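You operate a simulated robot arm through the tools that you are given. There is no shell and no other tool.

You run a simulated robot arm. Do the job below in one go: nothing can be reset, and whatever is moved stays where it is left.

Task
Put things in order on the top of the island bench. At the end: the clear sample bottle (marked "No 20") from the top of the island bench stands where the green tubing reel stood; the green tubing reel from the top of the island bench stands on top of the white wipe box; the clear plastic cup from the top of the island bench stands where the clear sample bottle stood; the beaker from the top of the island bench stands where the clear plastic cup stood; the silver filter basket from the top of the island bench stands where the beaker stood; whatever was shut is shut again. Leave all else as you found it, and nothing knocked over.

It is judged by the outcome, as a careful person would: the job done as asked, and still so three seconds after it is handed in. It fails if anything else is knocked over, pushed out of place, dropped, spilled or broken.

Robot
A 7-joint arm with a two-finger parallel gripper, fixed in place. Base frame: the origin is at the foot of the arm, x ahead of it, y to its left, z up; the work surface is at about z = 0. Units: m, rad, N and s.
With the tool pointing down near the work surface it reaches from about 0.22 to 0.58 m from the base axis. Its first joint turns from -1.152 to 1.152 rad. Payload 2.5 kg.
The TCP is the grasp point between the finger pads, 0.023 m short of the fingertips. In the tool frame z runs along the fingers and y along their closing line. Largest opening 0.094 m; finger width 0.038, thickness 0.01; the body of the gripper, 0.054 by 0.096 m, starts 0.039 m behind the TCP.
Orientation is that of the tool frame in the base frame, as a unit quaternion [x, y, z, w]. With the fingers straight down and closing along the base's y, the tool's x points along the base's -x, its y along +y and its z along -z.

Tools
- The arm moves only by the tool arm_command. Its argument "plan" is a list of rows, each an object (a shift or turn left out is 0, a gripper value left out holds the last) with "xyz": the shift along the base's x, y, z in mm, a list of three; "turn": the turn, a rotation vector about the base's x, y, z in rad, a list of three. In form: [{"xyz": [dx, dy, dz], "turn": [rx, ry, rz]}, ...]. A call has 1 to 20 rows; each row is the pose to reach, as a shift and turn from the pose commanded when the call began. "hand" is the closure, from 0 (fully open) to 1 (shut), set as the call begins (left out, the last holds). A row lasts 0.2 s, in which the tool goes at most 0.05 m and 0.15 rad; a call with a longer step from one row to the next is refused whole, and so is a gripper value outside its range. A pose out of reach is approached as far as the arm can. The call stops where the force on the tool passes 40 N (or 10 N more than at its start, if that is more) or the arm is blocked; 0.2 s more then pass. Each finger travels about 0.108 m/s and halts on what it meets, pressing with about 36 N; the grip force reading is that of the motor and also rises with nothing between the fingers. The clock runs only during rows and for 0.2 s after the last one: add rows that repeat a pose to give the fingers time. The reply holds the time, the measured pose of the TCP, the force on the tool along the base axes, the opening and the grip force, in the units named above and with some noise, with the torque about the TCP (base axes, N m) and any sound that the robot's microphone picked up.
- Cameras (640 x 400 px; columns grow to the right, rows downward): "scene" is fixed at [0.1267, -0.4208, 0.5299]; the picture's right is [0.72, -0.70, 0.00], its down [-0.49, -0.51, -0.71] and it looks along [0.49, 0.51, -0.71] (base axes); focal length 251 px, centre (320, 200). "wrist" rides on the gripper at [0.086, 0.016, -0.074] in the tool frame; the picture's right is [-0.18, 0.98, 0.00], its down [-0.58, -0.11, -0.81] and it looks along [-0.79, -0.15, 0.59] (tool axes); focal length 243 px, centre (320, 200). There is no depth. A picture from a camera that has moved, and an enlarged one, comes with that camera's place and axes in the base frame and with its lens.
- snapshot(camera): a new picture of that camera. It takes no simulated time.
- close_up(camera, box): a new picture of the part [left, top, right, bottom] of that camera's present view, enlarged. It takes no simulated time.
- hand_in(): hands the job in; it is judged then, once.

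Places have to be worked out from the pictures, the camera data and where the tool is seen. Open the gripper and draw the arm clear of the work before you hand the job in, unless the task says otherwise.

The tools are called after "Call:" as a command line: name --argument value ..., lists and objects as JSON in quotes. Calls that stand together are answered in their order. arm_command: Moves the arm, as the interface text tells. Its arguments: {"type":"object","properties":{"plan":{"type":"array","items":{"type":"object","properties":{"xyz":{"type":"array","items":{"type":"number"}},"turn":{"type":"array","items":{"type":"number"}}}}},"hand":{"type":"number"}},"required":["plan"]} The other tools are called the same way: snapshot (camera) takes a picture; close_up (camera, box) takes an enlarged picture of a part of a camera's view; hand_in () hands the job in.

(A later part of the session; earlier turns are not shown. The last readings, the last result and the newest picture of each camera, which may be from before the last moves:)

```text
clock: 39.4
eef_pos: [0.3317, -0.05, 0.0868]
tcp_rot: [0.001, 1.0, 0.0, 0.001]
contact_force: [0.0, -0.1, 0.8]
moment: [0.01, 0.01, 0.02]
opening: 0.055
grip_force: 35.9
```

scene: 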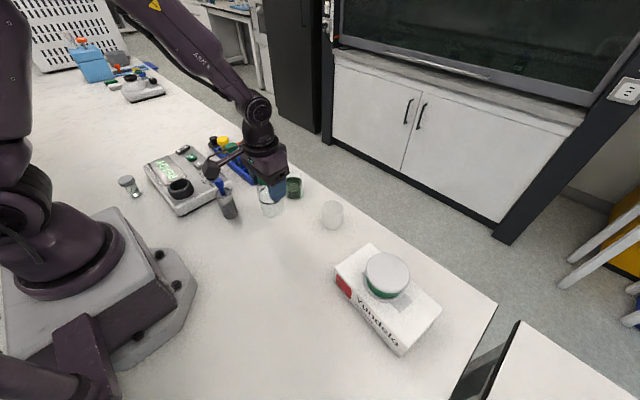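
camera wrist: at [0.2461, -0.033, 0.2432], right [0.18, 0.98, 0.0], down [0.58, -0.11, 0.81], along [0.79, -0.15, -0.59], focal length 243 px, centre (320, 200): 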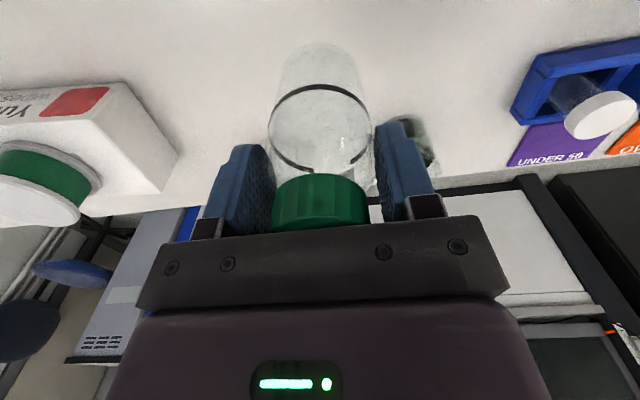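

The weight has just transferred to the bench (+0.8 N), so I release the bottle.

Call:
arm_command --plan '[{"xyz": [0, 0, 0]}, {"xyz": [0, 0, 0]}, {"xyz": [0, 0, 0]}, {"xyz": [0, 0, 0]}]' --hand 0

Call:
close_up --camera "wrist" --box '[230, 30, 420, 240]'

```text
clock: 40.4
eef_pos: [0.3322, -0.0492, 0.0864]
tcp_rot: [0.0, 1.0, 0.001, 0.0]
contact_force: [-0.3, -0.2, 0.6]
moment: [-0.04, -0.01, 0.0]
opening: 0.0939
grip_force: 0.1
```

```text
1.90 times, centred on (325, 135) of wrist
camera zoom: at [0.246, -0.033, 0.1623], right [0.18, 0.98, 0.0], down [0.58, -0.11, 0.81], along [0.79, -0.15, -0.59], focal length 462 px, centre (310, 324)
```

zoom: 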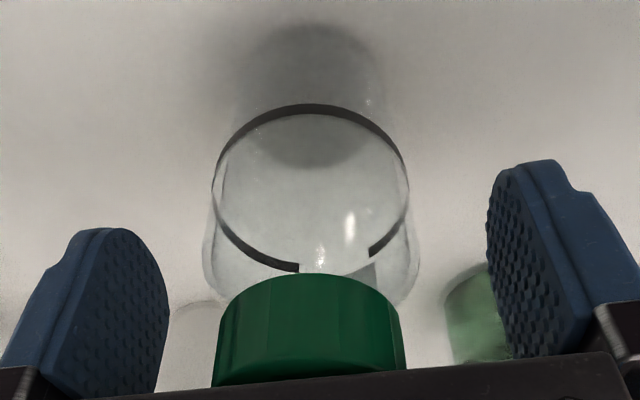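

The bottle stands upright. I raise the hand clear.

Call:
arm_command --plan '[{"xyz": [0, 0, 8]}, {"xyz": [0, 0, 20]}, {"xyz": [0, 0, 35]}, {"xyz": [0, 0, 52]}, {"xyz": [0, 0, 70]}, {"xyz": [0, 0, 90]}, {"xyz": [0, 0, 110]}, {"xyz": [0, 0, 125]}, {"xyz": [0, 0, 125]}]'

Call:
snapshot --camera "scene"

Call:
snapshot --camera "wrist"

Call:
close_up --camera "scene" --box '[255, 155, 355, 250]'

```text
clock: 42.4
eef_pos: [0.3321, -0.0488, 0.213]
tcp_rot: [0.0, 1.0, 0.0, 0.001]
contact_force: [0.1, 0.4, -0.1]
moment: [0.01, 0.0, 0.03]
opening: 0.0938
grip_force: 0.0
```

```text
taken
```

scene: 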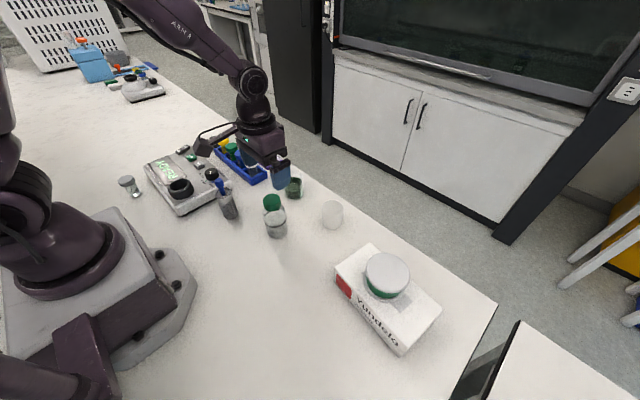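

```text
taken
camera wrist: at [0.2463, -0.0324, 0.2876], right [0.18, 0.98, 0.0], down [0.58, -0.11, 0.81], along [0.79, -0.15, -0.59], focal length 243 px, centre (320, 200)
```

wrist: 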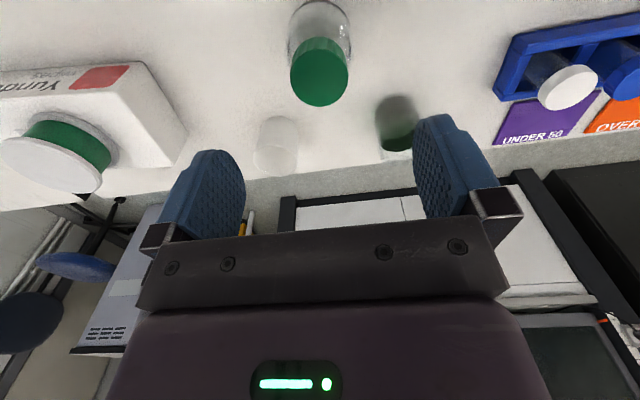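

```text
4.21 times, centred on (305, 202) of scene
camera zoom: at [0.1267, -0.4208, 0.5299], right [0.72, -0.7, 0.0], down [-0.49, -0.51, -0.71], along [0.49, 0.51, -0.71], focal length 1056 px, centre (383, 190)
```

zoom: 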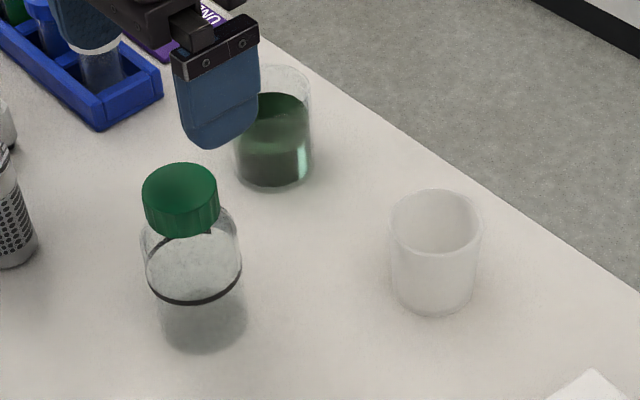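

The bottle stands at the reel's old spot. On the way to the cup I turn the tool by -90° and stop at a place where the wrist camera should see the bottle's label on its +x side and also the cup.

Call:
arm_command --plan '[{"xyz": [9, -1, 0], "turn": [0, 0, -0.131]}, {"xyz": [19, -2, 0], "turn": [0, 0, -0.262]}, {"xyz": [28, -3, 0], "turn": [0, 0, -0.393]}, {"xyz": [38, -4, 0], "turn": [0, 0, -0.524]}, {"xyz": [47, -5, 0], "turn": [0, 0, -0.654]}, {"xyz": [57, -6, 0], "turn": [0, 0, -0.785]}, {"xyz": [66, -6, -5], "turn": [0, 0, -0.916]}, {"xyz": [76, -7, -15], "turn": [0, 0, -1.047]}, {"xyz": [85, -8, -28], "turn": [0, 0, -1.178]}, {"xyz": [95, -9, -40], "turn": [0, 0, -1.309]}, {"xyz": [104, -10, -52], "turn": [0, 0, -1.44]}, {"xyz": [114, -11, -62], "turn": [0, 0, -1.5708]}, {"xyz": [114, -11, -62], "turn": [0, 0, -1.5708]}]' --hand 0

Call:
snapshot --camera "wrist"

Call:
snapshot --camera "scene"

```text
clock: 45.2
eef_pos: [0.4467, -0.0607, 0.1497]
tcp_rot: [0.708, 0.706, -0.001, 0.0]
contact_force: [0.3, -0.6, 0.4]
moment: [-0.03, 0.05, 0.0]
opening: 0.0941
grip_force: 0.1
```

```text
taken
camera wrist: at [0.4626, 0.0262, 0.2255], right [0.98, -0.19, 0.0], down [-0.11, -0.58, 0.81], along [-0.15, -0.79, -0.59], focal length 243 px, centre (320, 200)
```

wrist: 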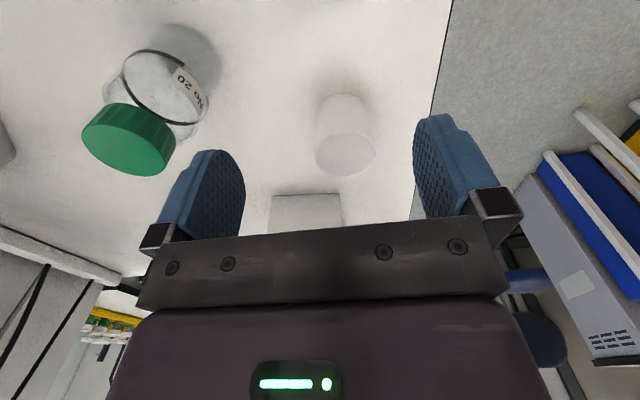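

```text
taken
```

scene: 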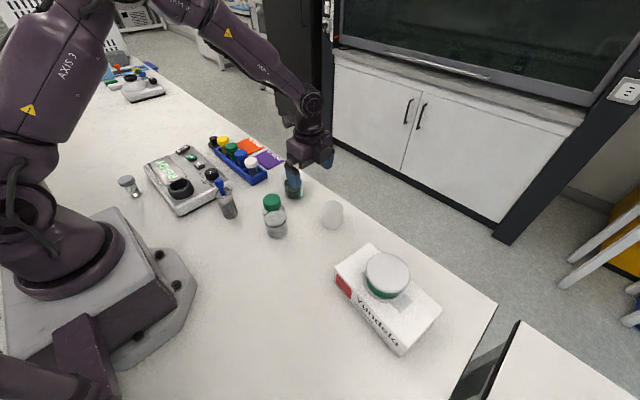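

The bottle clearly reads "No 20", so it is the right one. Now I enlarge the cup in the wrist view to locate it.

Call:
close_up --camera "wrist" --box '[290, 70, 410, 190]'

Call:
close_up --camera "scene" --box '[300, 185, 370, 245]'

```text
3.33 times, centred on (350, 130) of wrist
camera zoom: at [0.4626, 0.0262, 0.2255], right [0.98, -0.19, 0.0], down [-0.11, -0.58, 0.81], along [-0.15, -0.79, -0.59], focal length 809 px, centre (220, 433)
```

zoom: 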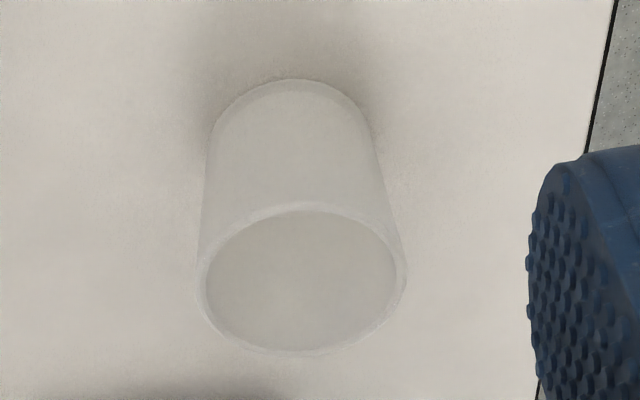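

```text
6.67 times, centred on (335, 215) of scene
camera zoom: at [0.1267, -0.4208, 0.5299], right [0.72, -0.7, 0.0], down [-0.49, -0.51, -0.71], along [0.49, 0.51, -0.71], focal length 1672 px, centre (220, 100)
```

zoom: 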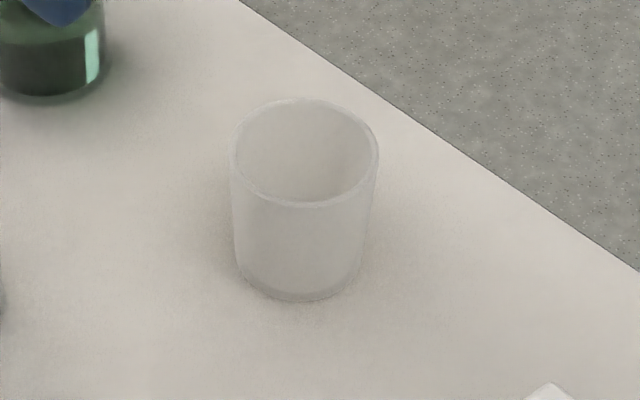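

The cup measures about (0.456,-0.130), height 0.062 m, rim 0.058 m and slightly tapered. I move above it and look again.

Call:
arm_command --plan '[{"xyz": [2, -15, 0]}, {"xyz": [4, -32, 0]}, {"xyz": [7, -50, -5]}, {"xyz": [9, -63, -15]}, {"xyz": [10, -70, -28]}, {"xyz": [10, -70, -38]}, {"xyz": [10, -70, -38]}]' --hand 0

Call:
snapshot --camera "wrist"

Call:
close_up --camera "wrist" --box '[250, 20, 410, 180]'

```text
clock: 46.8
eef_pos: [0.4558, -0.1312, 0.1134]
tcp_rot: [0.707, 0.707, -0.001, 0.0]
contact_force: [0.2, 0.1, 0.2]
moment: [0.0, 0.01, 0.05]
opening: 0.094
grip_force: 0.1
```

```text
taken
camera wrist: at [0.4723, -0.0434, 0.1875], right [0.98, -0.18, 0.0], down [-0.11, -0.58, 0.81], along [-0.15, -0.79, -0.59], focal length 243 px, centre (320, 200)
```

wrist: 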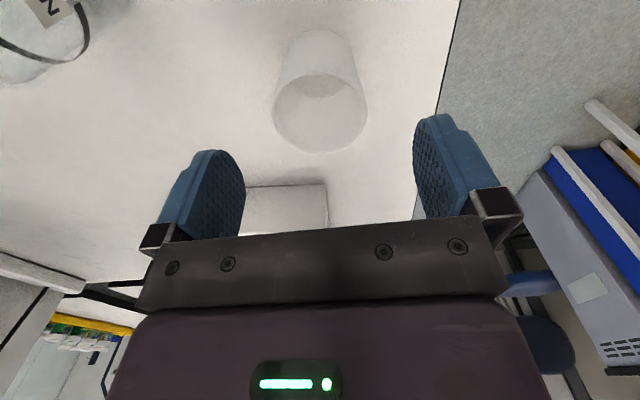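

```text
2.50 times, centred on (330, 100) of wrist
camera zoom: at [0.4723, -0.0434, 0.1875], right [0.98, -0.18, 0.0], down [-0.11, -0.58, 0.81], along [-0.15, -0.79, -0.59], focal length 606 px, centre (295, 450)
```

zoom: 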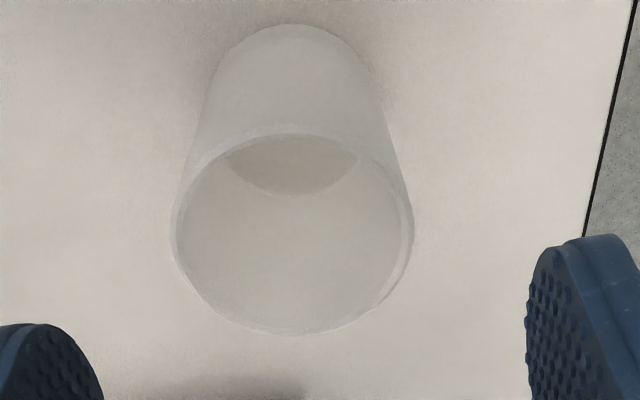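

The cup is centred in the closing direction and about 3 mm to +y of the tool. I correct and lower to a TCP height of about 0.048 m, around its upper half.

Call:
arm_command --plan '[{"xyz": [0, 3, -5]}, {"xyz": [0, 3, -17]}, {"xyz": [0, 3, -29]}, {"xyz": [0, 3, -41]}, {"xyz": [0, 3, -52]}, {"xyz": [0, 3, -60]}, {"xyz": [0, 3, -64]}, {"xyz": [0, 3, -64]}]' --hand 0

Call:
close_up --camera "wrist" --box '[220, 40, 420, 240]'

```text
clock: 48.6
eef_pos: [0.4557, -0.127, 0.0487]
tcp_rot: [0.708, 0.707, 0.0, 0.0]
contact_force: [-0.9, -0.2, -0.2]
moment: [-0.01, 0.0, -0.01]
opening: 0.094
grip_force: 0.0
```

```text
2.00 times, centred on (320, 140) of wrist
camera zoom: at [0.4725, -0.0408, 0.1231], right [0.98, -0.18, 0.0], down [-0.11, -0.58, 0.81], along [-0.15, -0.79, -0.59], focal length 485 px, centre (320, 320)
```

zoom: 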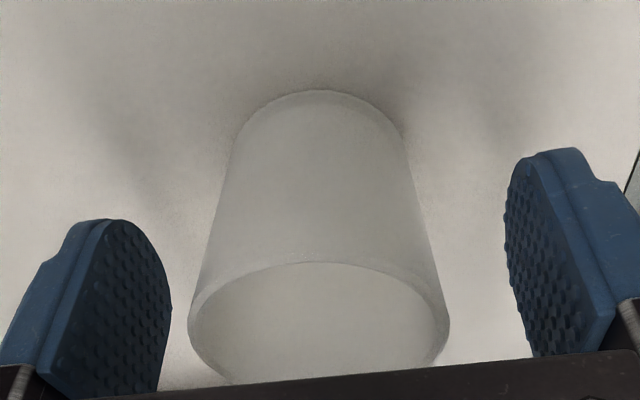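

Cup is well centred. I close gently with a partial closure to limit the squeeze on the plastic.

Call:
arm_command --plan '[{"xyz": [0, 0, 0]}, {"xyz": [0, 0, 0]}, {"xyz": [0, 0, 0]}]' --hand 0.41

Call:
close_up --camera "wrist" --box '[220, 40, 420, 240]'

```text
clock: 49.4
eef_pos: [0.4557, -0.1275, 0.048]
tcp_rot: [0.707, 0.707, 0.001, 0.0]
contact_force: [0.9, 0.8, -0.1]
moment: [0.03, 0.04, 0.01]
opening: 0.0568
grip_force: 1.7
```

```text
2.00 times, centred on (320, 140) of wrist
camera zoom: at [0.4725, -0.0408, 0.1233], right [0.98, -0.18, 0.0], down [-0.11, -0.58, 0.81], along [-0.15, -0.79, -0.59], focal length 485 px, centre (320, 320)
```

zoom: 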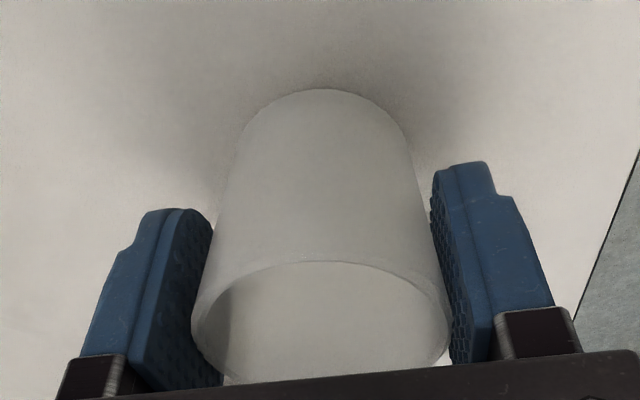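

Contact at 0.057 m with only 1.7 N. I tighten a little more for a secure but gentle grip.

Call:
arm_command --plan '[{"xyz": [0, 0, 0]}, {"xyz": [0, 0, 0]}]' --hand 0.47

```text
clock: 50.0
eef_pos: [0.4552, -0.1272, 0.0495]
tcp_rot: [0.707, 0.707, 0.001, 0.0]
contact_force: [-0.3, -0.4, -0.2]
moment: [0.01, 0.03, 0.0]
opening: 0.0566
grip_force: 35.7
```

The cup doesn't deform, but 36 N is more than it needs, so I try an intermediate closure.

Call:
arm_command --plan '[{"xyz": [0, 0, 0]}, {"xyz": [0, 0, 0]}]' --hand 0.425

```text
clock: 50.6
eef_pos: [0.4562, -0.1275, 0.0478]
tcp_rot: [0.707, 0.707, 0.0, -0.001]
contact_force: [0.2, 0.7, 0.2]
moment: [0.01, -0.01, 0.02]
opening: 0.0564
grip_force: 36.2
```

Grip is stable. I lift the cup straight up by 100 mm.

Call:
arm_command --plan '[{"xyz": [0, 0, 3]}, {"xyz": [0, 0, 10]}, {"xyz": [0, 0, 22]}, {"xyz": [0, 0, 37]}, {"xyz": [0, 0, 55]}, {"xyz": [0, 0, 75]}, {"xyz": [0, 0, 92]}, {"xyz": [0, 0, 100]}, {"xyz": [0, 0, 100]}]'

Call:
snapshot --camera "scene"

Call:
close_up --camera "wrist" --box '[220, 40, 420, 240]'

```text
clock: 52.6
eef_pos: [0.4553, -0.1276, 0.1489]
tcp_rot: [0.708, 0.707, -0.001, 0.0]
contact_force: [0.2, 0.0, 0.9]
moment: [-0.01, -0.02, 0.01]
opening: 0.0566
grip_force: 35.9
```

```text
taken
```

scene: 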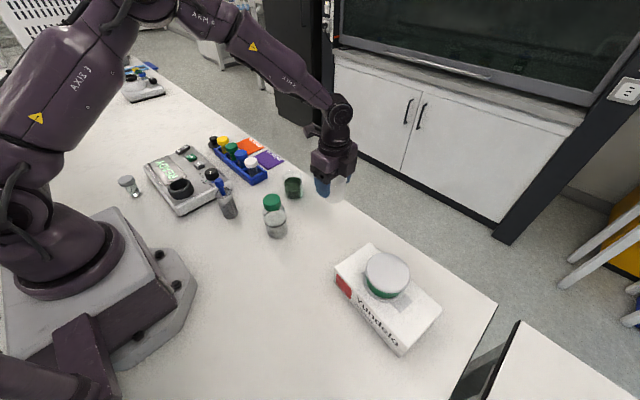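

```text
2.00 times, centred on (320, 140) of wrist
camera zoom: at [0.4725, -0.0405, 0.223], right [0.98, -0.19, 0.0], down [-0.11, -0.58, 0.81], along [-0.15, -0.79, -0.59], focal length 485 px, centre (320, 320)
```

zoom: 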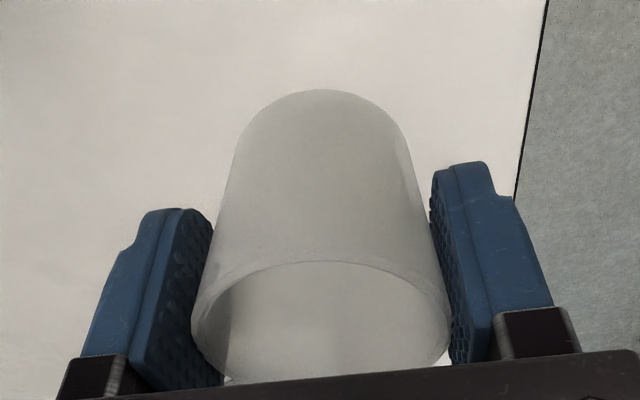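

The cup is held level; its centre sits about 4 mm to -y of the tool axis. I carry it toward the bottle's old spot at (0.2165,-0.250), so the TCP target is (0.2165,-0.2455).

Call:
arm_command --plan '[{"xyz": [-8, -4, 0]}, {"xyz": [-22, -11, 0]}, {"xyz": [-38, -19, 0]}, {"xyz": [-55, -27, 0]}, {"xyz": [-72, -36, 0]}, {"xyz": [-89, -44, 0]}, {"xyz": [-106, -52, 0]}, {"xyz": [-123, -61, 0]}, {"xyz": [-140, -69, 0]}, {"xyz": [-157, -78, 0]}, {"xyz": [-174, -86, 0]}, {"xyz": [-191, -94, 0]}, {"xyz": [-208, -103, 0]}, {"xyz": [-223, -110, 0]}, {"xyz": [-234, -116, 0]}, {"xyz": [-240, -119, 0]}, {"xyz": [-240, -119, 0]}]'

Call:
snapshot --camera "scene"

Call:
snapshot --camera "wrist"

```text
clock: 56.2
eef_pos: [0.2162, -0.2443, 0.1486]
tcp_rot: [0.707, 0.707, 0.0, 0.0]
contact_force: [-0.7, 0.2, 0.1]
moment: [0.01, -0.02, 0.0]
opening: 0.0561
grip_force: 36.3
```

```text
taken
```

scene: 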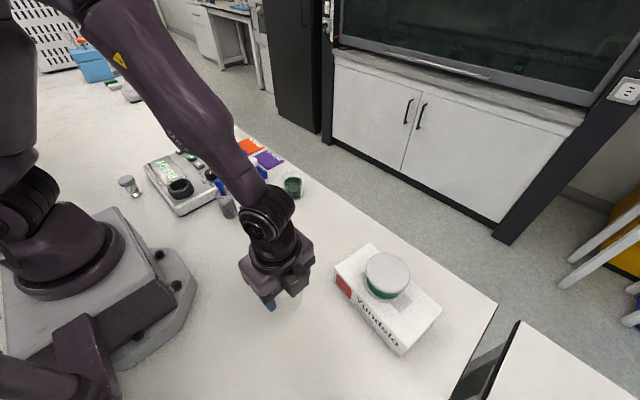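

```text
taken
camera wrist: at [0.2332, -0.1586, 0.2232], right [0.98, -0.18, 0.0], down [-0.11, -0.58, 0.81], along [-0.15, -0.79, -0.59], focal length 243 px, centre (320, 200)
```

wrist: 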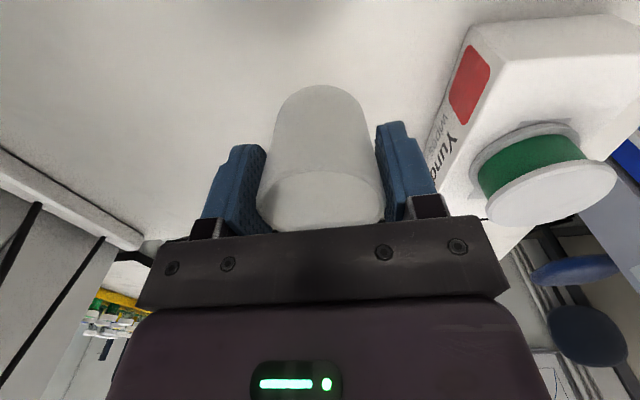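

The cup is over the bottle's old spot with the box well clear. I lower to 2 mm above standing height.

Call:
arm_command --plan '[{"xyz": [0, 0, -12]}, {"xyz": [0, 0, -28]}, {"xyz": [0, 0, -44]}, {"xyz": [0, 0, -60]}, {"xyz": [0, 0, -75]}, {"xyz": [0, 0, -86]}, {"xyz": [0, 0, -93]}, {"xyz": [0, 0, -97]}, {"xyz": [0, 0, -98]}, {"xyz": [0, 0, -98]}]'

Call:
arm_command --plan '[{"xyz": [0, 0, -1]}, {"xyz": [0, 0, -1]}]'

```text
clock: 58.4
eef_pos: [0.2166, -0.2469, 0.0496]
tcp_rot: [0.707, 0.708, 0.0, 0.001]
contact_force: [0.0, -0.4, -0.3]
moment: [0.04, -0.02, 0.02]
opening: 0.0563
grip_force: 35.7
```

```text
clock: 59.0
eef_pos: [0.2164, -0.2482, 0.0489]
tcp_rot: [0.707, 0.707, -0.001, -0.001]
contact_force: [-0.1, 0.2, -0.3]
moment: [-0.01, 0.02, -0.01]
opening: 0.0562
grip_force: 36.1
```

No contact force yet; one more millimetre.

Call:
arm_command --plan '[{"xyz": [0, 0, -0.8]}, {"xyz": [0, 0, -0.8]}]'

Call:
close_up --camera "wrist" --box '[220, 40, 420, 240]'

```text
clock: 59.6
eef_pos: [0.2167, -0.2467, 0.0486]
tcp_rot: [0.707, 0.707, 0.0, 0.0]
contact_force: [0.2, 0.3, -0.5]
moment: [0.0, -0.03, 0.02]
opening: 0.0565
grip_force: 36.4
```

```text
2.00 times, centred on (320, 140) of wrist
camera zoom: at [0.2331, -0.1599, 0.1235], right [0.98, -0.18, 0.0], down [-0.11, -0.58, 0.81], along [-0.15, -0.79, -0.59], focal length 485 px, centre (320, 320)
```

zoom: 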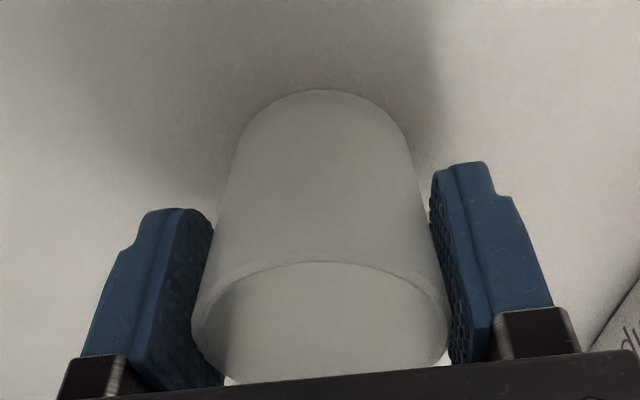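

Now within a fraction of a millimetre of the original height; one final half millimetre.

Call:
arm_command --plan '[{"xyz": [0, 0, -0.6]}, {"xyz": [0, 0, -0.6]}]'

```text
clock: 60.2
eef_pos: [0.2161, -0.247, 0.0477]
tcp_rot: [0.707, 0.707, 0.0, 0.0]
contact_force: [0.2, 0.9, 6.1]
moment: [0.03, 0.1, -0.02]
opening: 0.0566
grip_force: 36.3
```

Contact confirmed (+6 N). I release the cup.

Call:
arm_command --plan '[{"xyz": [0, 0, 0.3]}, {"xyz": [0, 0, 0.3]}]'

Call:
arm_command --plan '[{"xyz": [0, 0, 0]}, {"xyz": [0, 0, 0]}, {"xyz": [0, 0, 0]}]' --hand 0

Call:
close_up --camera "wrist" --box '[220, 40, 420, 240]'

```text
clock: 60.8
eef_pos: [0.217, -0.2463, 0.0492]
tcp_rot: [0.707, 0.707, 0.0, 0.0]
contact_force: [0.9, 1.7, 6.0]
moment: [0.0, 0.08, -0.01]
opening: 0.0562
grip_force: 36.0
```

```text
clock: 61.6
eef_pos: [0.2163, -0.247, 0.0473]
tcp_rot: [0.707, 0.707, 0.0, 0.0]
contact_force: [-0.2, 0.2, -0.2]
moment: [0.0, -0.01, -0.03]
opening: 0.094
grip_force: 0.0
```

```text
2.00 times, centred on (320, 140) of wrist
camera zoom: at [0.2329, -0.1599, 0.123], right [0.98, -0.18, 0.0], down [-0.11, -0.58, 0.81], along [-0.15, -0.79, -0.59], focal length 485 px, centre (320, 320)
```

zoom: 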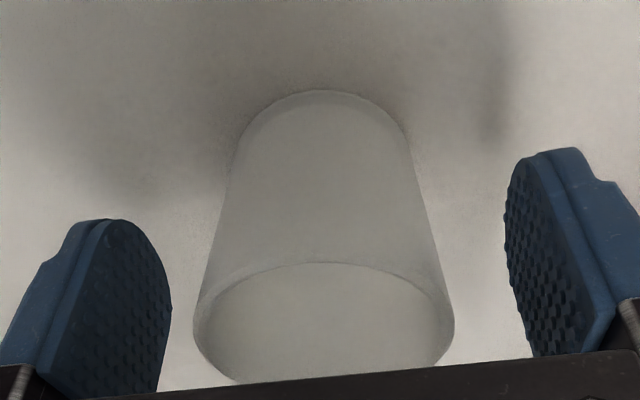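

The cup stands free between the open fingers. I raise the hand straight up.

Call:
arm_command --plan '[{"xyz": [0, 0, 8]}, {"xyz": [0, 0, 20]}, {"xyz": [0, 0, 36]}, {"xyz": [0, 0, 54]}, {"xyz": [0, 0, 74]}, {"xyz": [0, 0, 94]}, {"xyz": [0, 0, 114]}, {"xyz": [0, 0, 134]}, {"xyz": [0, 0, 150]}, {"xyz": [0, 0, 150]}]'

Call:
snapshot --camera "scene"

Call:
close_up --camera "scene" --box '[260, 155, 340, 235]'

```text
clock: 63.8
eef_pos: [0.2179, -0.248, 0.1994]
tcp_rot: [0.707, 0.707, 0.0, 0.0]
contact_force: [-0.1, -0.1, 0.4]
moment: [-0.03, 0.02, 0.02]
opening: 0.0941
grip_force: 0.0
```

```text
taken
```

scene: 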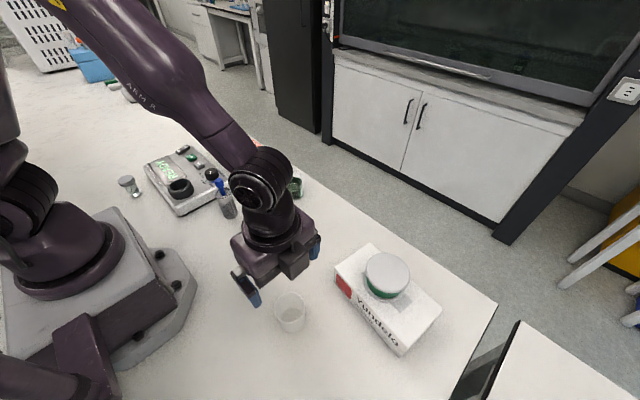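

```text
5.00 times, centred on (300, 195) of scene
camera zoom: at [0.1267, -0.4208, 0.5299], right [0.72, -0.7, 0.0], down [-0.49, -0.51, -0.71], along [0.49, 0.51, -0.71], focal length 1254 px, centre (420, 225)
```

zoom: 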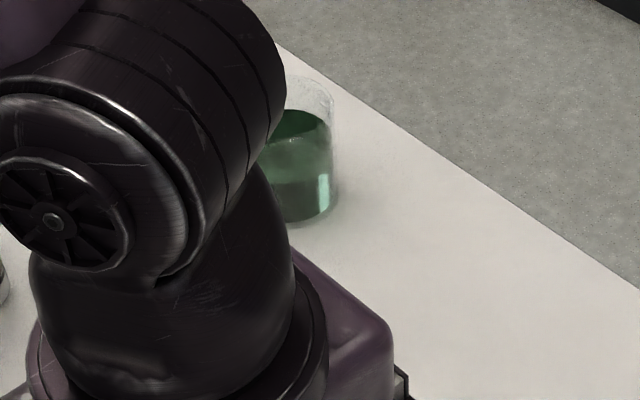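

The cup stands at the bottle's old place. Next the beaker: I travel at a safe height to hover over it at about (0.450,0.030), turning the tool back to its starting yaw.

Call:
arm_command --plan '[{"xyz": [8, 9, 2], "turn": [0, 0, 0.1]}, {"xyz": [20, 24, 2], "turn": [0, 0, 0.2]}, {"xyz": [34, 40, 2], "turn": [0, 0, 0.3]}, {"xyz": [48, 57, 2], "turn": [0, 0, 0.42]}, {"xyz": [62, 74, 2], "turn": [0, 0, 0.54]}, {"xyz": [76, 91, 2], "turn": [0, 0, 0.66]}, {"xyz": [90, 108, 2], "turn": [0, 0, 0.78]}, {"xyz": [105, 125, 2], "turn": [0, 0, 0.9]}, {"xyz": [120, 142, 2], "turn": [0, 0, 1.02]}, {"xyz": [135, 160, 2], "turn": [0, 0, 1.14]}, {"xyz": [150, 178, 2], "turn": [0, 0, 1.26]}, {"xyz": [165, 196, 2], "turn": [0, 0, 1.37]}, {"xyz": [180, 214, 2], "turn": [0, 0, 1.47]}, {"xyz": [195, 232, 2], "turn": [0, 0, 1.54]}, {"xyz": [210, 248, -5], "turn": [0, 0, 1.5708]}, {"xyz": [222, 262, -15], "turn": [0, 0, 1.5708]}, {"xyz": [231, 272, -27], "turn": [0, 0, 1.5708]}, {"xyz": [234, 276, -38], "turn": [0, 0, 1.5708]}, {"xyz": [234, 276, -38], "turn": [0, 0, 1.5708]}]' --hand 0

Call:
snapshot --camera "wrist"

Call:
snapshot --camera "scene"

Call:
close_up --camera "wrist" --box '[240, 0, 400, 160]'

```text
clock: 67.8
eef_pos: [0.4502, 0.0281, 0.1602]
tcp_rot: [0.0, 1.0, 0.0, 0.0]
contact_force: [0.6, -0.3, -0.4]
moment: [0.01, 0.04, 0.0]
opening: 0.094
grip_force: 0.1
```

```text
taken
camera wrist: at [0.3643, 0.0449, 0.2351], right [0.18, 0.98, 0.0], down [0.58, -0.11, 0.81], along [0.79, -0.15, -0.59], focal length 243 px, centre (320, 200)
```

wrist: 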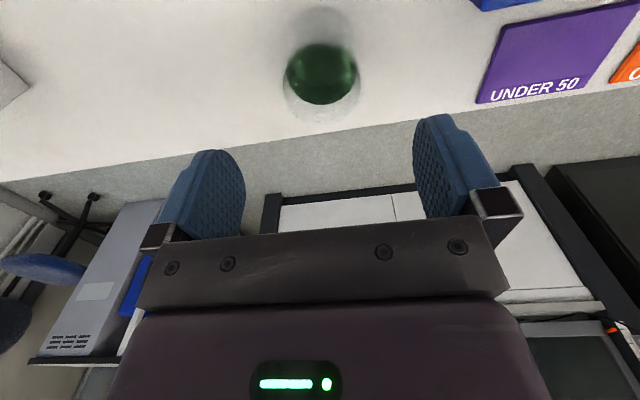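

```text
taken
```

scene: 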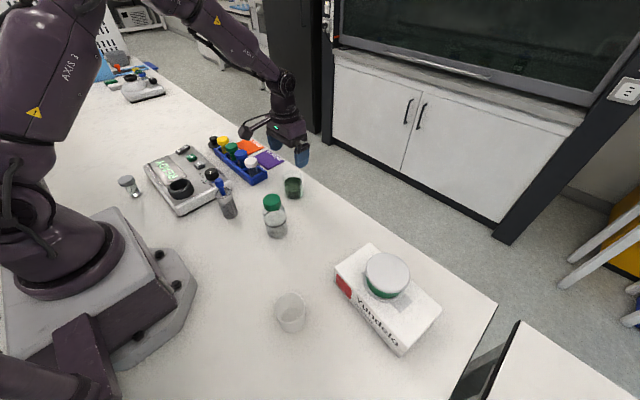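

```text
2.50 times, centred on (320, 80) of wrist
camera zoom: at [0.3643, 0.0449, 0.2351], right [0.18, 0.98, 0.0], down [0.58, -0.11, 0.81], along [0.79, -0.15, -0.59], focal length 606 px, centre (320, 500)
```

zoom: 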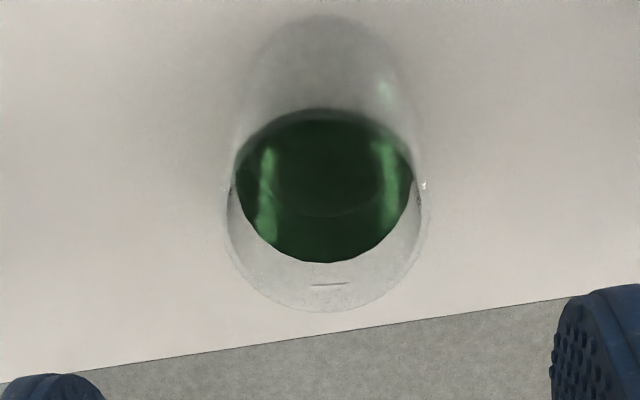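

The beaker's centre works out at about (0.4555,0.0295). I check its height in the scene camera before descending.

Call:
close_up --camera "scene" --box '[262, 160, 332, 230]'

```text
5.71 times, centred on (297, 195) of scene
camera zoom: at [0.1267, -0.4208, 0.5299], right [0.72, -0.7, 0.0], down [-0.49, -0.51, -0.71], along [0.49, 0.51, -0.71], focal length 1433 px, centre (451, 229)
```

zoom: 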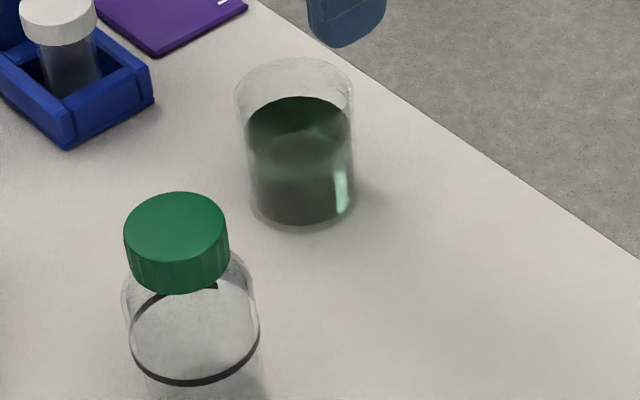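

The beaker is about 0.071 m tall with a 0.058 m rim. I shift +5 mm in x and lower to a TCP height of about 0.043 m.

Call:
arm_command --plan '[{"xyz": [3, 0.5, -5]}, {"xyz": [5, 0.5, -17]}, {"xyz": [5, 0.5, -30]}, {"xyz": [5, 0.5, -43]}, {"xyz": [5, 0.5, -56]}, {"xyz": [5, 0.5, -69]}, {"xyz": [5, 0.5, -82]}, {"xyz": [5, 0.5, -94]}, {"xyz": [5, 0.5, -104]}, {"xyz": [5, 0.5, -111]}, {"xyz": [5, 0.5, -116]}, {"xyz": [5, 0.5, -116]}]' --hand 0

Call:
snapshot --camera "wrist"

Call:
close_up --camera "wrist" --box '[220, 40, 420, 240]'

Call:
snapshot --camera "scene"

```text
clock: 70.4
eef_pos: [0.4561, 0.0302, 0.0438]
tcp_rot: [0.0, 1.0, 0.0, 0.0]
contact_force: [0.0, -0.9, -0.4]
moment: [-0.03, 0.0, 0.0]
opening: 0.0942
grip_force: 0.1
```

```text
taken
camera wrist: at [0.3699, 0.0467, 0.1195], right [0.18, 0.98, 0.0], down [0.58, -0.11, 0.81], along [0.79, -0.15, -0.59], focal length 243 px, centre (320, 200)
```

wrist: 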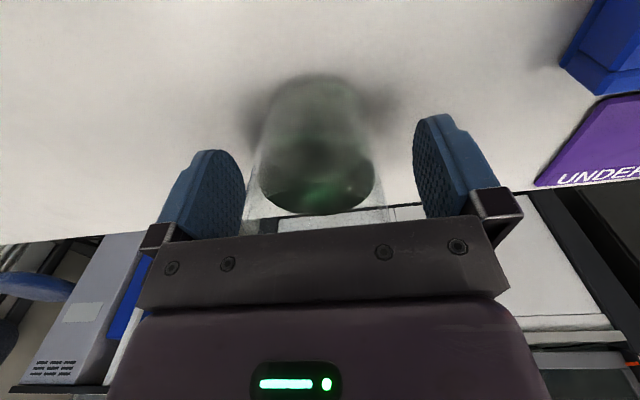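

```text
2.00 times, centred on (320, 140) of wrist
camera zoom: at [0.3699, 0.0467, 0.1195], right [0.18, 0.98, 0.0], down [0.58, -0.11, 0.81], along [0.79, -0.15, -0.59], focal length 485 px, centre (320, 320)
```

zoom: 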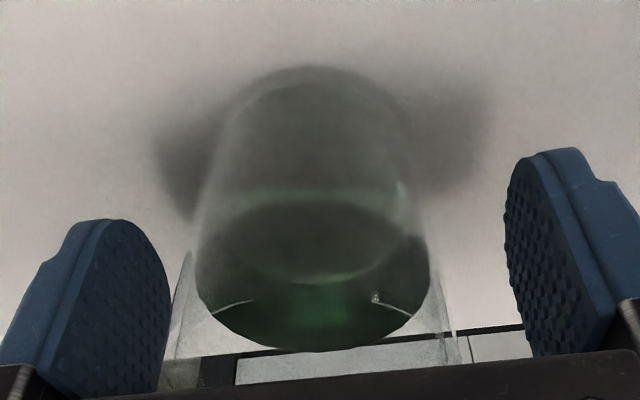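

```text
taken
```

scene: 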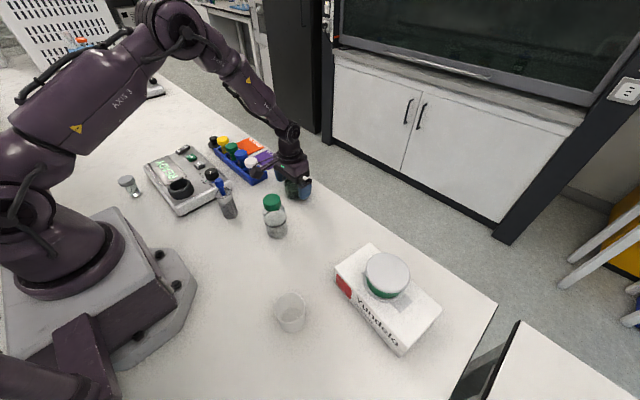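

The beaker sits about 1.5 mm toward -y of the tool axis. I shift by that amount, then close.

Call:
arm_command --plan '[{"xyz": [0, -1.5, 0]}, {"xyz": [0, -1.5, 0]}]' --hand 0

Call:
arm_command --plan '[{"xyz": [0, 0, 0]}, {"xyz": [0, 0, 0]}, {"xyz": [0, 0, 0]}]' --hand 0.41

Call:
close_up --camera "wrist" --box '[220, 40, 420, 240]'

```text
clock: 71.0
eef_pos: [0.4558, 0.0281, 0.0441]
tcp_rot: [0.0, 1.0, 0.0, 0.0]
contact_force: [-0.3, 0.0, -0.7]
moment: [0.01, 0.01, -0.02]
opening: 0.094
grip_force: 0.2
```

```text
clock: 71.8
eef_pos: [0.4565, 0.0278, 0.0442]
tcp_rot: [-0.001, 1.0, 0.0, 0.0]
contact_force: [0.5, 0.7, 0.0]
moment: [0.04, 0.03, 0.01]
opening: 0.06
grip_force: 36.0
```

```text
2.00 times, centred on (320, 140) of wrist
camera zoom: at [0.3699, 0.0453, 0.1194], right [0.18, 0.98, 0.0], down [0.58, -0.11, 0.81], along [0.79, -0.15, -0.59], focal length 485 px, centre (320, 320)
```

zoom: 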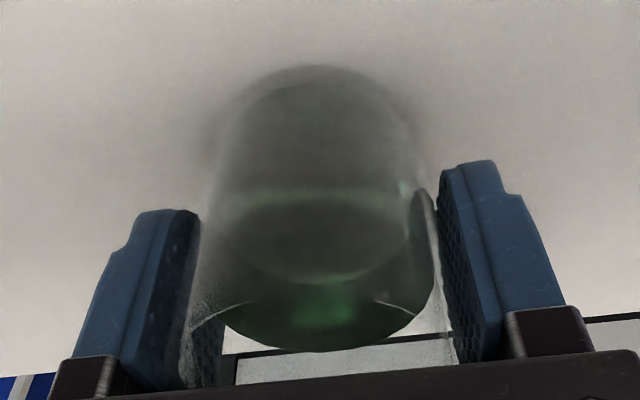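

Gripped firmly at 0.060 m. I lift gently by 65 mm so the liquid does not slosh.

Call:
arm_command --plan '[{"xyz": [0, 0, 1]}, {"xyz": [0, 0, 3]}, {"xyz": [0, 0, 6]}, {"xyz": [0, 0, 10]}, {"xyz": [0, 0, 15]}, {"xyz": [0, 0, 21]}, {"xyz": [0, 0, 28]}, {"xyz": [0, 0, 35]}, {"xyz": [0, 0, 42]}, {"xyz": [0, 0, 49]}, {"xyz": [0, 0, 55]}, {"xyz": [0, 0, 60]}, {"xyz": [0, 0, 63]}, {"xyz": [0, 0, 65]}, {"xyz": [0, 0, 65]}]'

Call:
close_up --camera "wrist" --box '[220, 40, 420, 240]'

Call:
snapshot --camera "scene"

```text
clock: 75.0
eef_pos: [0.454, 0.0291, 0.1081]
tcp_rot: [0.0, 1.0, 0.0, 0.0]
contact_force: [0.0, -1.0, -2.1]
moment: [0.02, 0.02, -0.01]
opening: 0.06
grip_force: 35.9
```

```text
2.00 times, centred on (320, 140) of wrist
camera zoom: at [0.3692, 0.0451, 0.1841], right [0.18, 0.98, 0.0], down [0.58, -0.11, 0.81], along [0.79, -0.15, -0.59], focal length 485 px, centre (320, 320)
```

zoom: 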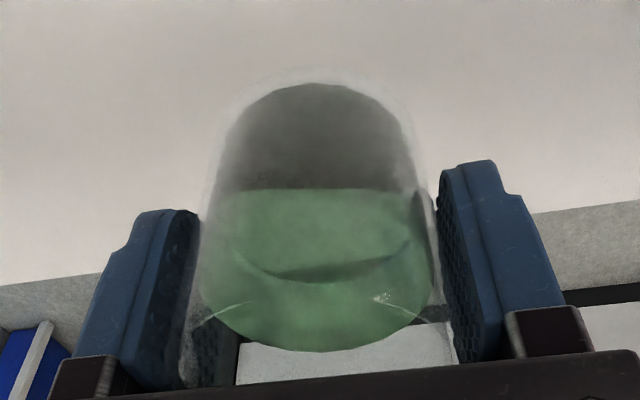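

```text
taken
```

scene: 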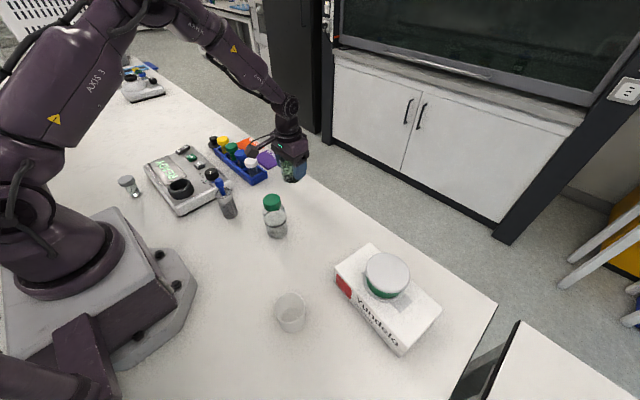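

The beaker hangs upright and steady. I carry it slowly along -y toward the cup's old place at (0.456,-0.131).

Call:
arm_command --plan '[{"xyz": [0, -2, 0]}, {"xyz": [0, -6, 0]}, {"xyz": [0, -12, 0]}, {"xyz": [0, -20, 0]}, {"xyz": [0, -29, 0]}, {"xyz": [0, -39, 0]}, {"xyz": [0, -49, 0]}, {"xyz": [0, -59, 0]}, {"xyz": [0, -69, 0]}, {"xyz": [0, -79, 0]}, {"xyz": [0, -89, 0]}, {"xyz": [0, -99, 0]}, {"xyz": [0, -109, 0]}, {"xyz": [0, -119, 0]}, {"xyz": [0, -129, 0]}, {"xyz": [0, -138, 0]}, {"xyz": [0, -146, 0]}, {"xyz": [0, -152, 0]}, {"xyz": [0, -157, 0]}, {"xyz": [0, -160.5, 0]}]'

Call:
snapshot --camera "scene"

Call:
snapshot --camera "wrist"

```text
clock: 79.2
eef_pos: [0.4561, -0.132, 0.1082]
tcp_rot: [0.001, 1.0, 0.0, -0.001]
contact_force: [0.3, 0.1, -1.1]
moment: [0.01, 0.01, 0.03]
opening: 0.06
grip_force: 35.5
```

```text
taken
```

scene: 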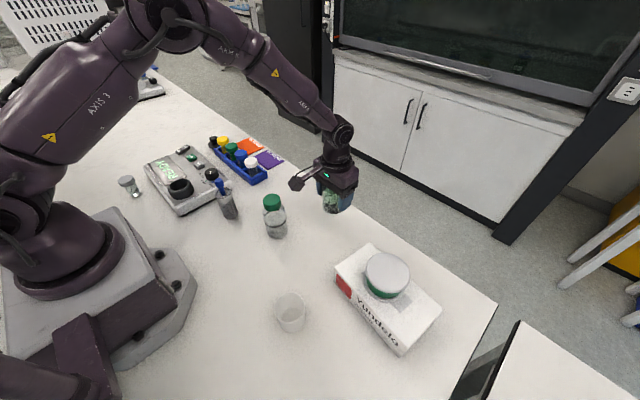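

```text
taken
camera wrist: at [0.3696, -0.116, 0.1847], right [0.19, 0.98, 0.0], down [0.58, -0.11, 0.81], along [0.79, -0.15, -0.59], focal length 243 px, centre (320, 200)
```

wrist: 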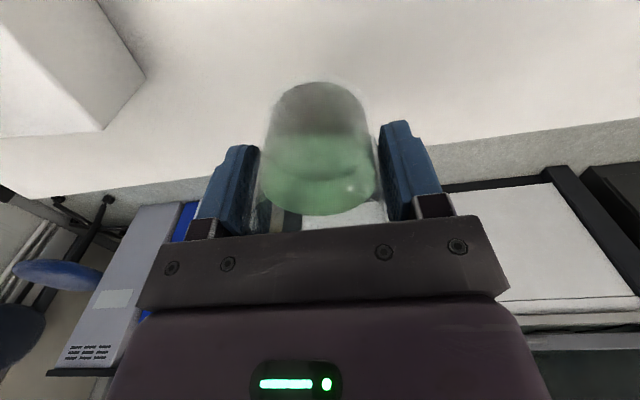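

The beaker is above the cup's old place. I lower gently to 2 mm above standing height.

Call:
arm_command --plan '[{"xyz": [0, 0, -2]}, {"xyz": [0, 0, -6]}, {"xyz": [0, 0, -12]}, {"xyz": [0, 0, -19]}, {"xyz": [0, 0, -26]}, {"xyz": [0, 0, -33]}, {"xyz": [0, 0, -40]}, {"xyz": [0, 0, -46]}, {"xyz": [0, 0, -51]}, {"xyz": [0, 0, -55]}, {"xyz": [0, 0, -58]}, {"xyz": [0, 0, -61]}, {"xyz": [0, 0, -63]}, {"xyz": [0, 0, -63]}]'

Call:
arm_command --plan '[{"xyz": [0, 0, -1]}, {"xyz": [0, 0, -1]}]'

```text
clock: 82.2
eef_pos: [0.4544, -0.1314, 0.0462]
tcp_rot: [0.0, 1.0, 0.0, -0.001]
contact_force: [0.6, 0.5, -1.7]
moment: [0.06, -0.02, -0.01]
opening: 0.06
grip_force: 35.6
```

```text
clock: 82.8
eef_pos: [0.4546, -0.1316, 0.0459]
tcp_rot: [0.001, 1.0, 0.0, 0.0]
contact_force: [0.2, -0.3, -1.3]
moment: [0.0, 0.0, 0.02]
opening: 0.0601
grip_force: 35.8
```

Still hanging freely (about -1.5 N of weight); down another 0.8 mm.

Call:
arm_command --plan '[{"xyz": [0, 0, -0.8]}, {"xyz": [0, 0, -0.8]}]'

```text
clock: 83.4
eef_pos: [0.4545, -0.1326, 0.0439]
tcp_rot: [0.001, 1.0, 0.001, 0.0]
contact_force: [0.9, 0.0, -1.9]
moment: [0.0, 0.02, 0.01]
opening: 0.0601
grip_force: 35.8
```

No contact yet; a further half millimetre.

Call:
arm_command --plan '[{"xyz": [0, 0, -0.6]}, {"xyz": [0, 0, -0.6]}]'

```text
clock: 84.0
eef_pos: [0.4566, -0.1331, 0.045]
tcp_rot: [0.001, 1.0, 0.0, 0.001]
contact_force: [-1.8, -0.2, 3.5]
moment: [0.0, 0.15, -0.04]
opening: 0.0597
grip_force: 36.0
```

The beaker has touched down (+3.5 N). I release it.

Call:
arm_command --plan '[{"xyz": [0, 0, 0]}, {"xyz": [0, 0, 0]}, {"xyz": [0, 0, 0]}]' --hand 0

Call:
close_up --camera "wrist" --box '[220, 40, 420, 240]'

```text
clock: 84.8
eef_pos: [0.4544, -0.1303, 0.0442]
tcp_rot: [0.0, 1.0, 0.0, -0.001]
contact_force: [0.1, 0.6, -0.7]
moment: [0.02, 0.01, -0.02]
opening: 0.0937
grip_force: 0.1
```

```text
2.00 times, centred on (320, 140) of wrist
camera zoom: at [0.369, -0.1153, 0.1192], right [0.18, 0.98, 0.0], down [0.58, -0.11, 0.81], along [0.79, -0.15, -0.59], focal length 485 px, centre (320, 320)
```

zoom: 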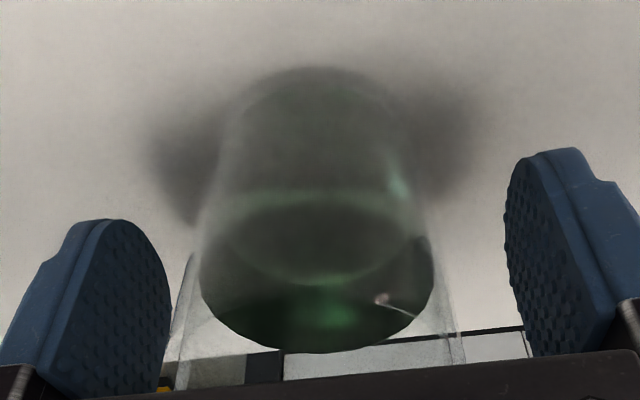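

The beaker stands free. I raise the hand straight up.

Call:
arm_command --plan '[{"xyz": [0, 0, 6]}, {"xyz": [0, 0, 16]}, {"xyz": [0, 0, 30]}, {"xyz": [0, 0, 46]}, {"xyz": [0, 0, 64]}, {"xyz": [0, 0, 84]}, {"xyz": [0, 0, 104]}, {"xyz": [0, 0, 124]}, {"xyz": [0, 0, 144]}, {"xyz": [0, 0, 155]}, {"xyz": [0, 0, 155]}]'

Call:
snapshot --camera "scene"

Call:
close_up --camera "scene" --box '[190, 150, 350, 250]'

```text
clock: 87.2
eef_pos: [0.4554, -0.13, 0.2012]
tcp_rot: [0.001, 1.0, 0.0, 0.0]
contact_force: [-0.3, -0.6, 0.1]
moment: [0.02, 0.0, 0.01]
opening: 0.0939
grip_force: 0.1
```

```text
taken
```

scene: 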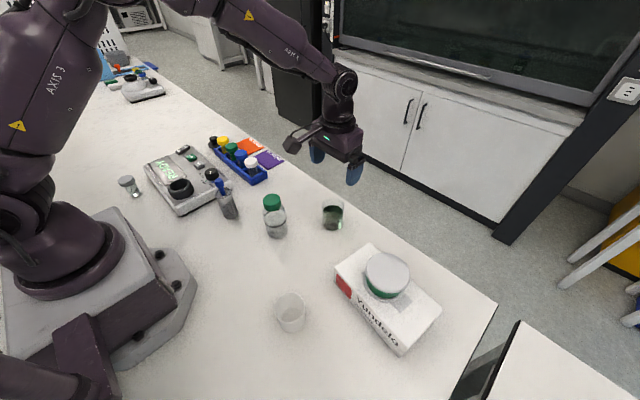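

```text
4.00 times, centred on (270, 200) of scene
camera zoom: at [0.1267, -0.4208, 0.5299], right [0.72, -0.7, 0.0], down [-0.49, -0.51, -0.71], along [0.49, 0.51, -0.71], focal length 1003 px, centre (520, 200)
```

zoom: 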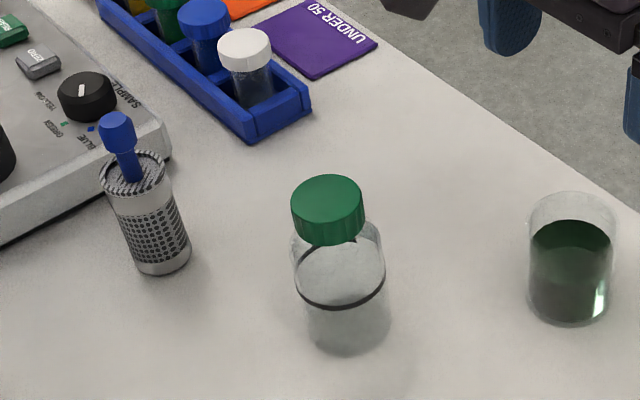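

The beaker stands at the cup's old place. Now the basket: I travel at height to hover over it at about (0.276,0.088) and examine its blue handle and rim.

Call:
arm_command --plan '[{"xyz": [-6, 8, 3]}, {"xyz": [-17, 21, 6]}, {"xyz": [-30, 37, 9]}, {"xyz": [-43, 53, 12]}, {"xyz": [-57, 70, 12]}, {"xyz": [-71, 87, 12]}, {"xyz": [-85, 104, 12]}, {"xyz": [-99, 121, 12]}, {"xyz": [-113, 138, 12]}, {"xyz": [-127, 155, 12]}, {"xyz": [-141, 172, 12]}, {"xyz": [-155, 189, 12]}, {"xyz": [-167, 204, 12]}, {"xyz": [-175, 214, 12]}, {"xyz": [-179, 219, 12]}, {"xyz": [-179, 219, 12]}]' --hand 0

Call:
snapshot --camera "wrist"

Call:
close_up --camera "wrist" --box '[260, 0, 380, 120]'

Call:
snapshot --camera "scene"

```text
clock: 90.6
eef_pos: [0.2766, 0.089, 0.2104]
tcp_rot: [0.0, 1.0, 0.0, 0.0]
contact_force: [-0.2, -0.1, -0.1]
moment: [-0.02, 0.0, -0.04]
opening: 0.0939
grip_force: 0.1
```

```text
taken
camera wrist: at [0.1907, 0.1043, 0.2863], right [0.18, 0.98, 0.0], down [0.58, -0.11, 0.81], along [0.79, -0.15, -0.59], focal length 243 px, centre (320, 200)
```

wrist: 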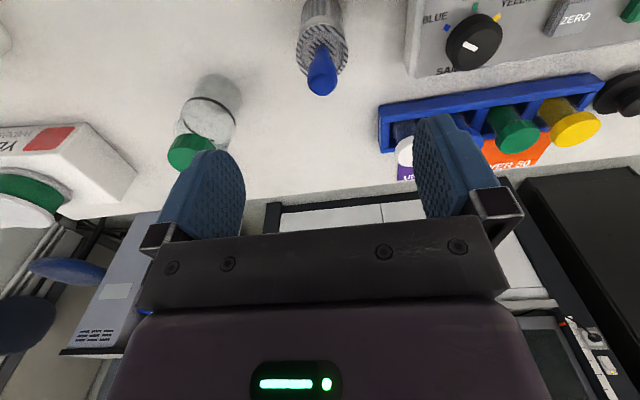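

```text
3.33 times, centred on (320, 60) of wrist
camera zoom: at [0.1907, 0.1043, 0.2863], right [0.18, 0.98, 0.0], down [0.58, -0.11, 0.81], along [0.79, -0.15, -0.59], focal length 809 px, centre (320, 667)
```

zoom: 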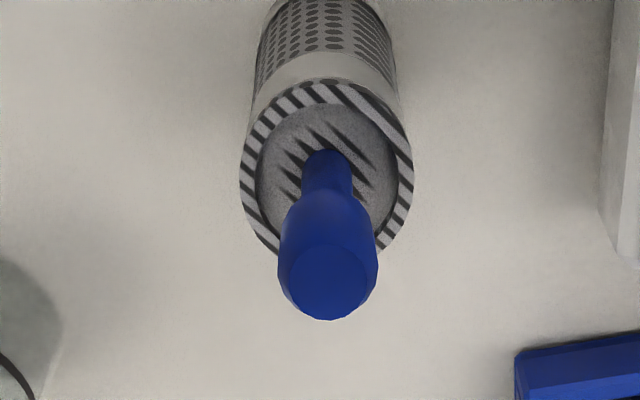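

```text
taken
```

scene: 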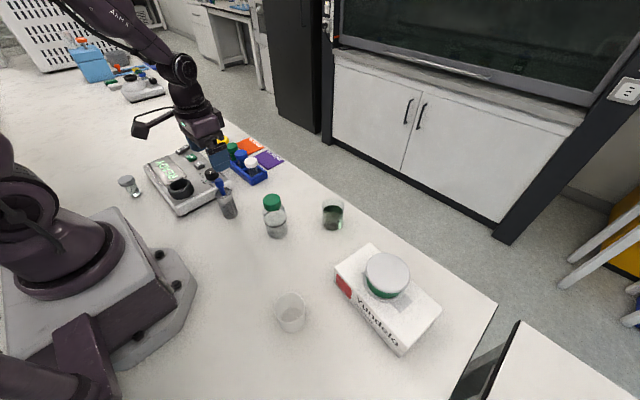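

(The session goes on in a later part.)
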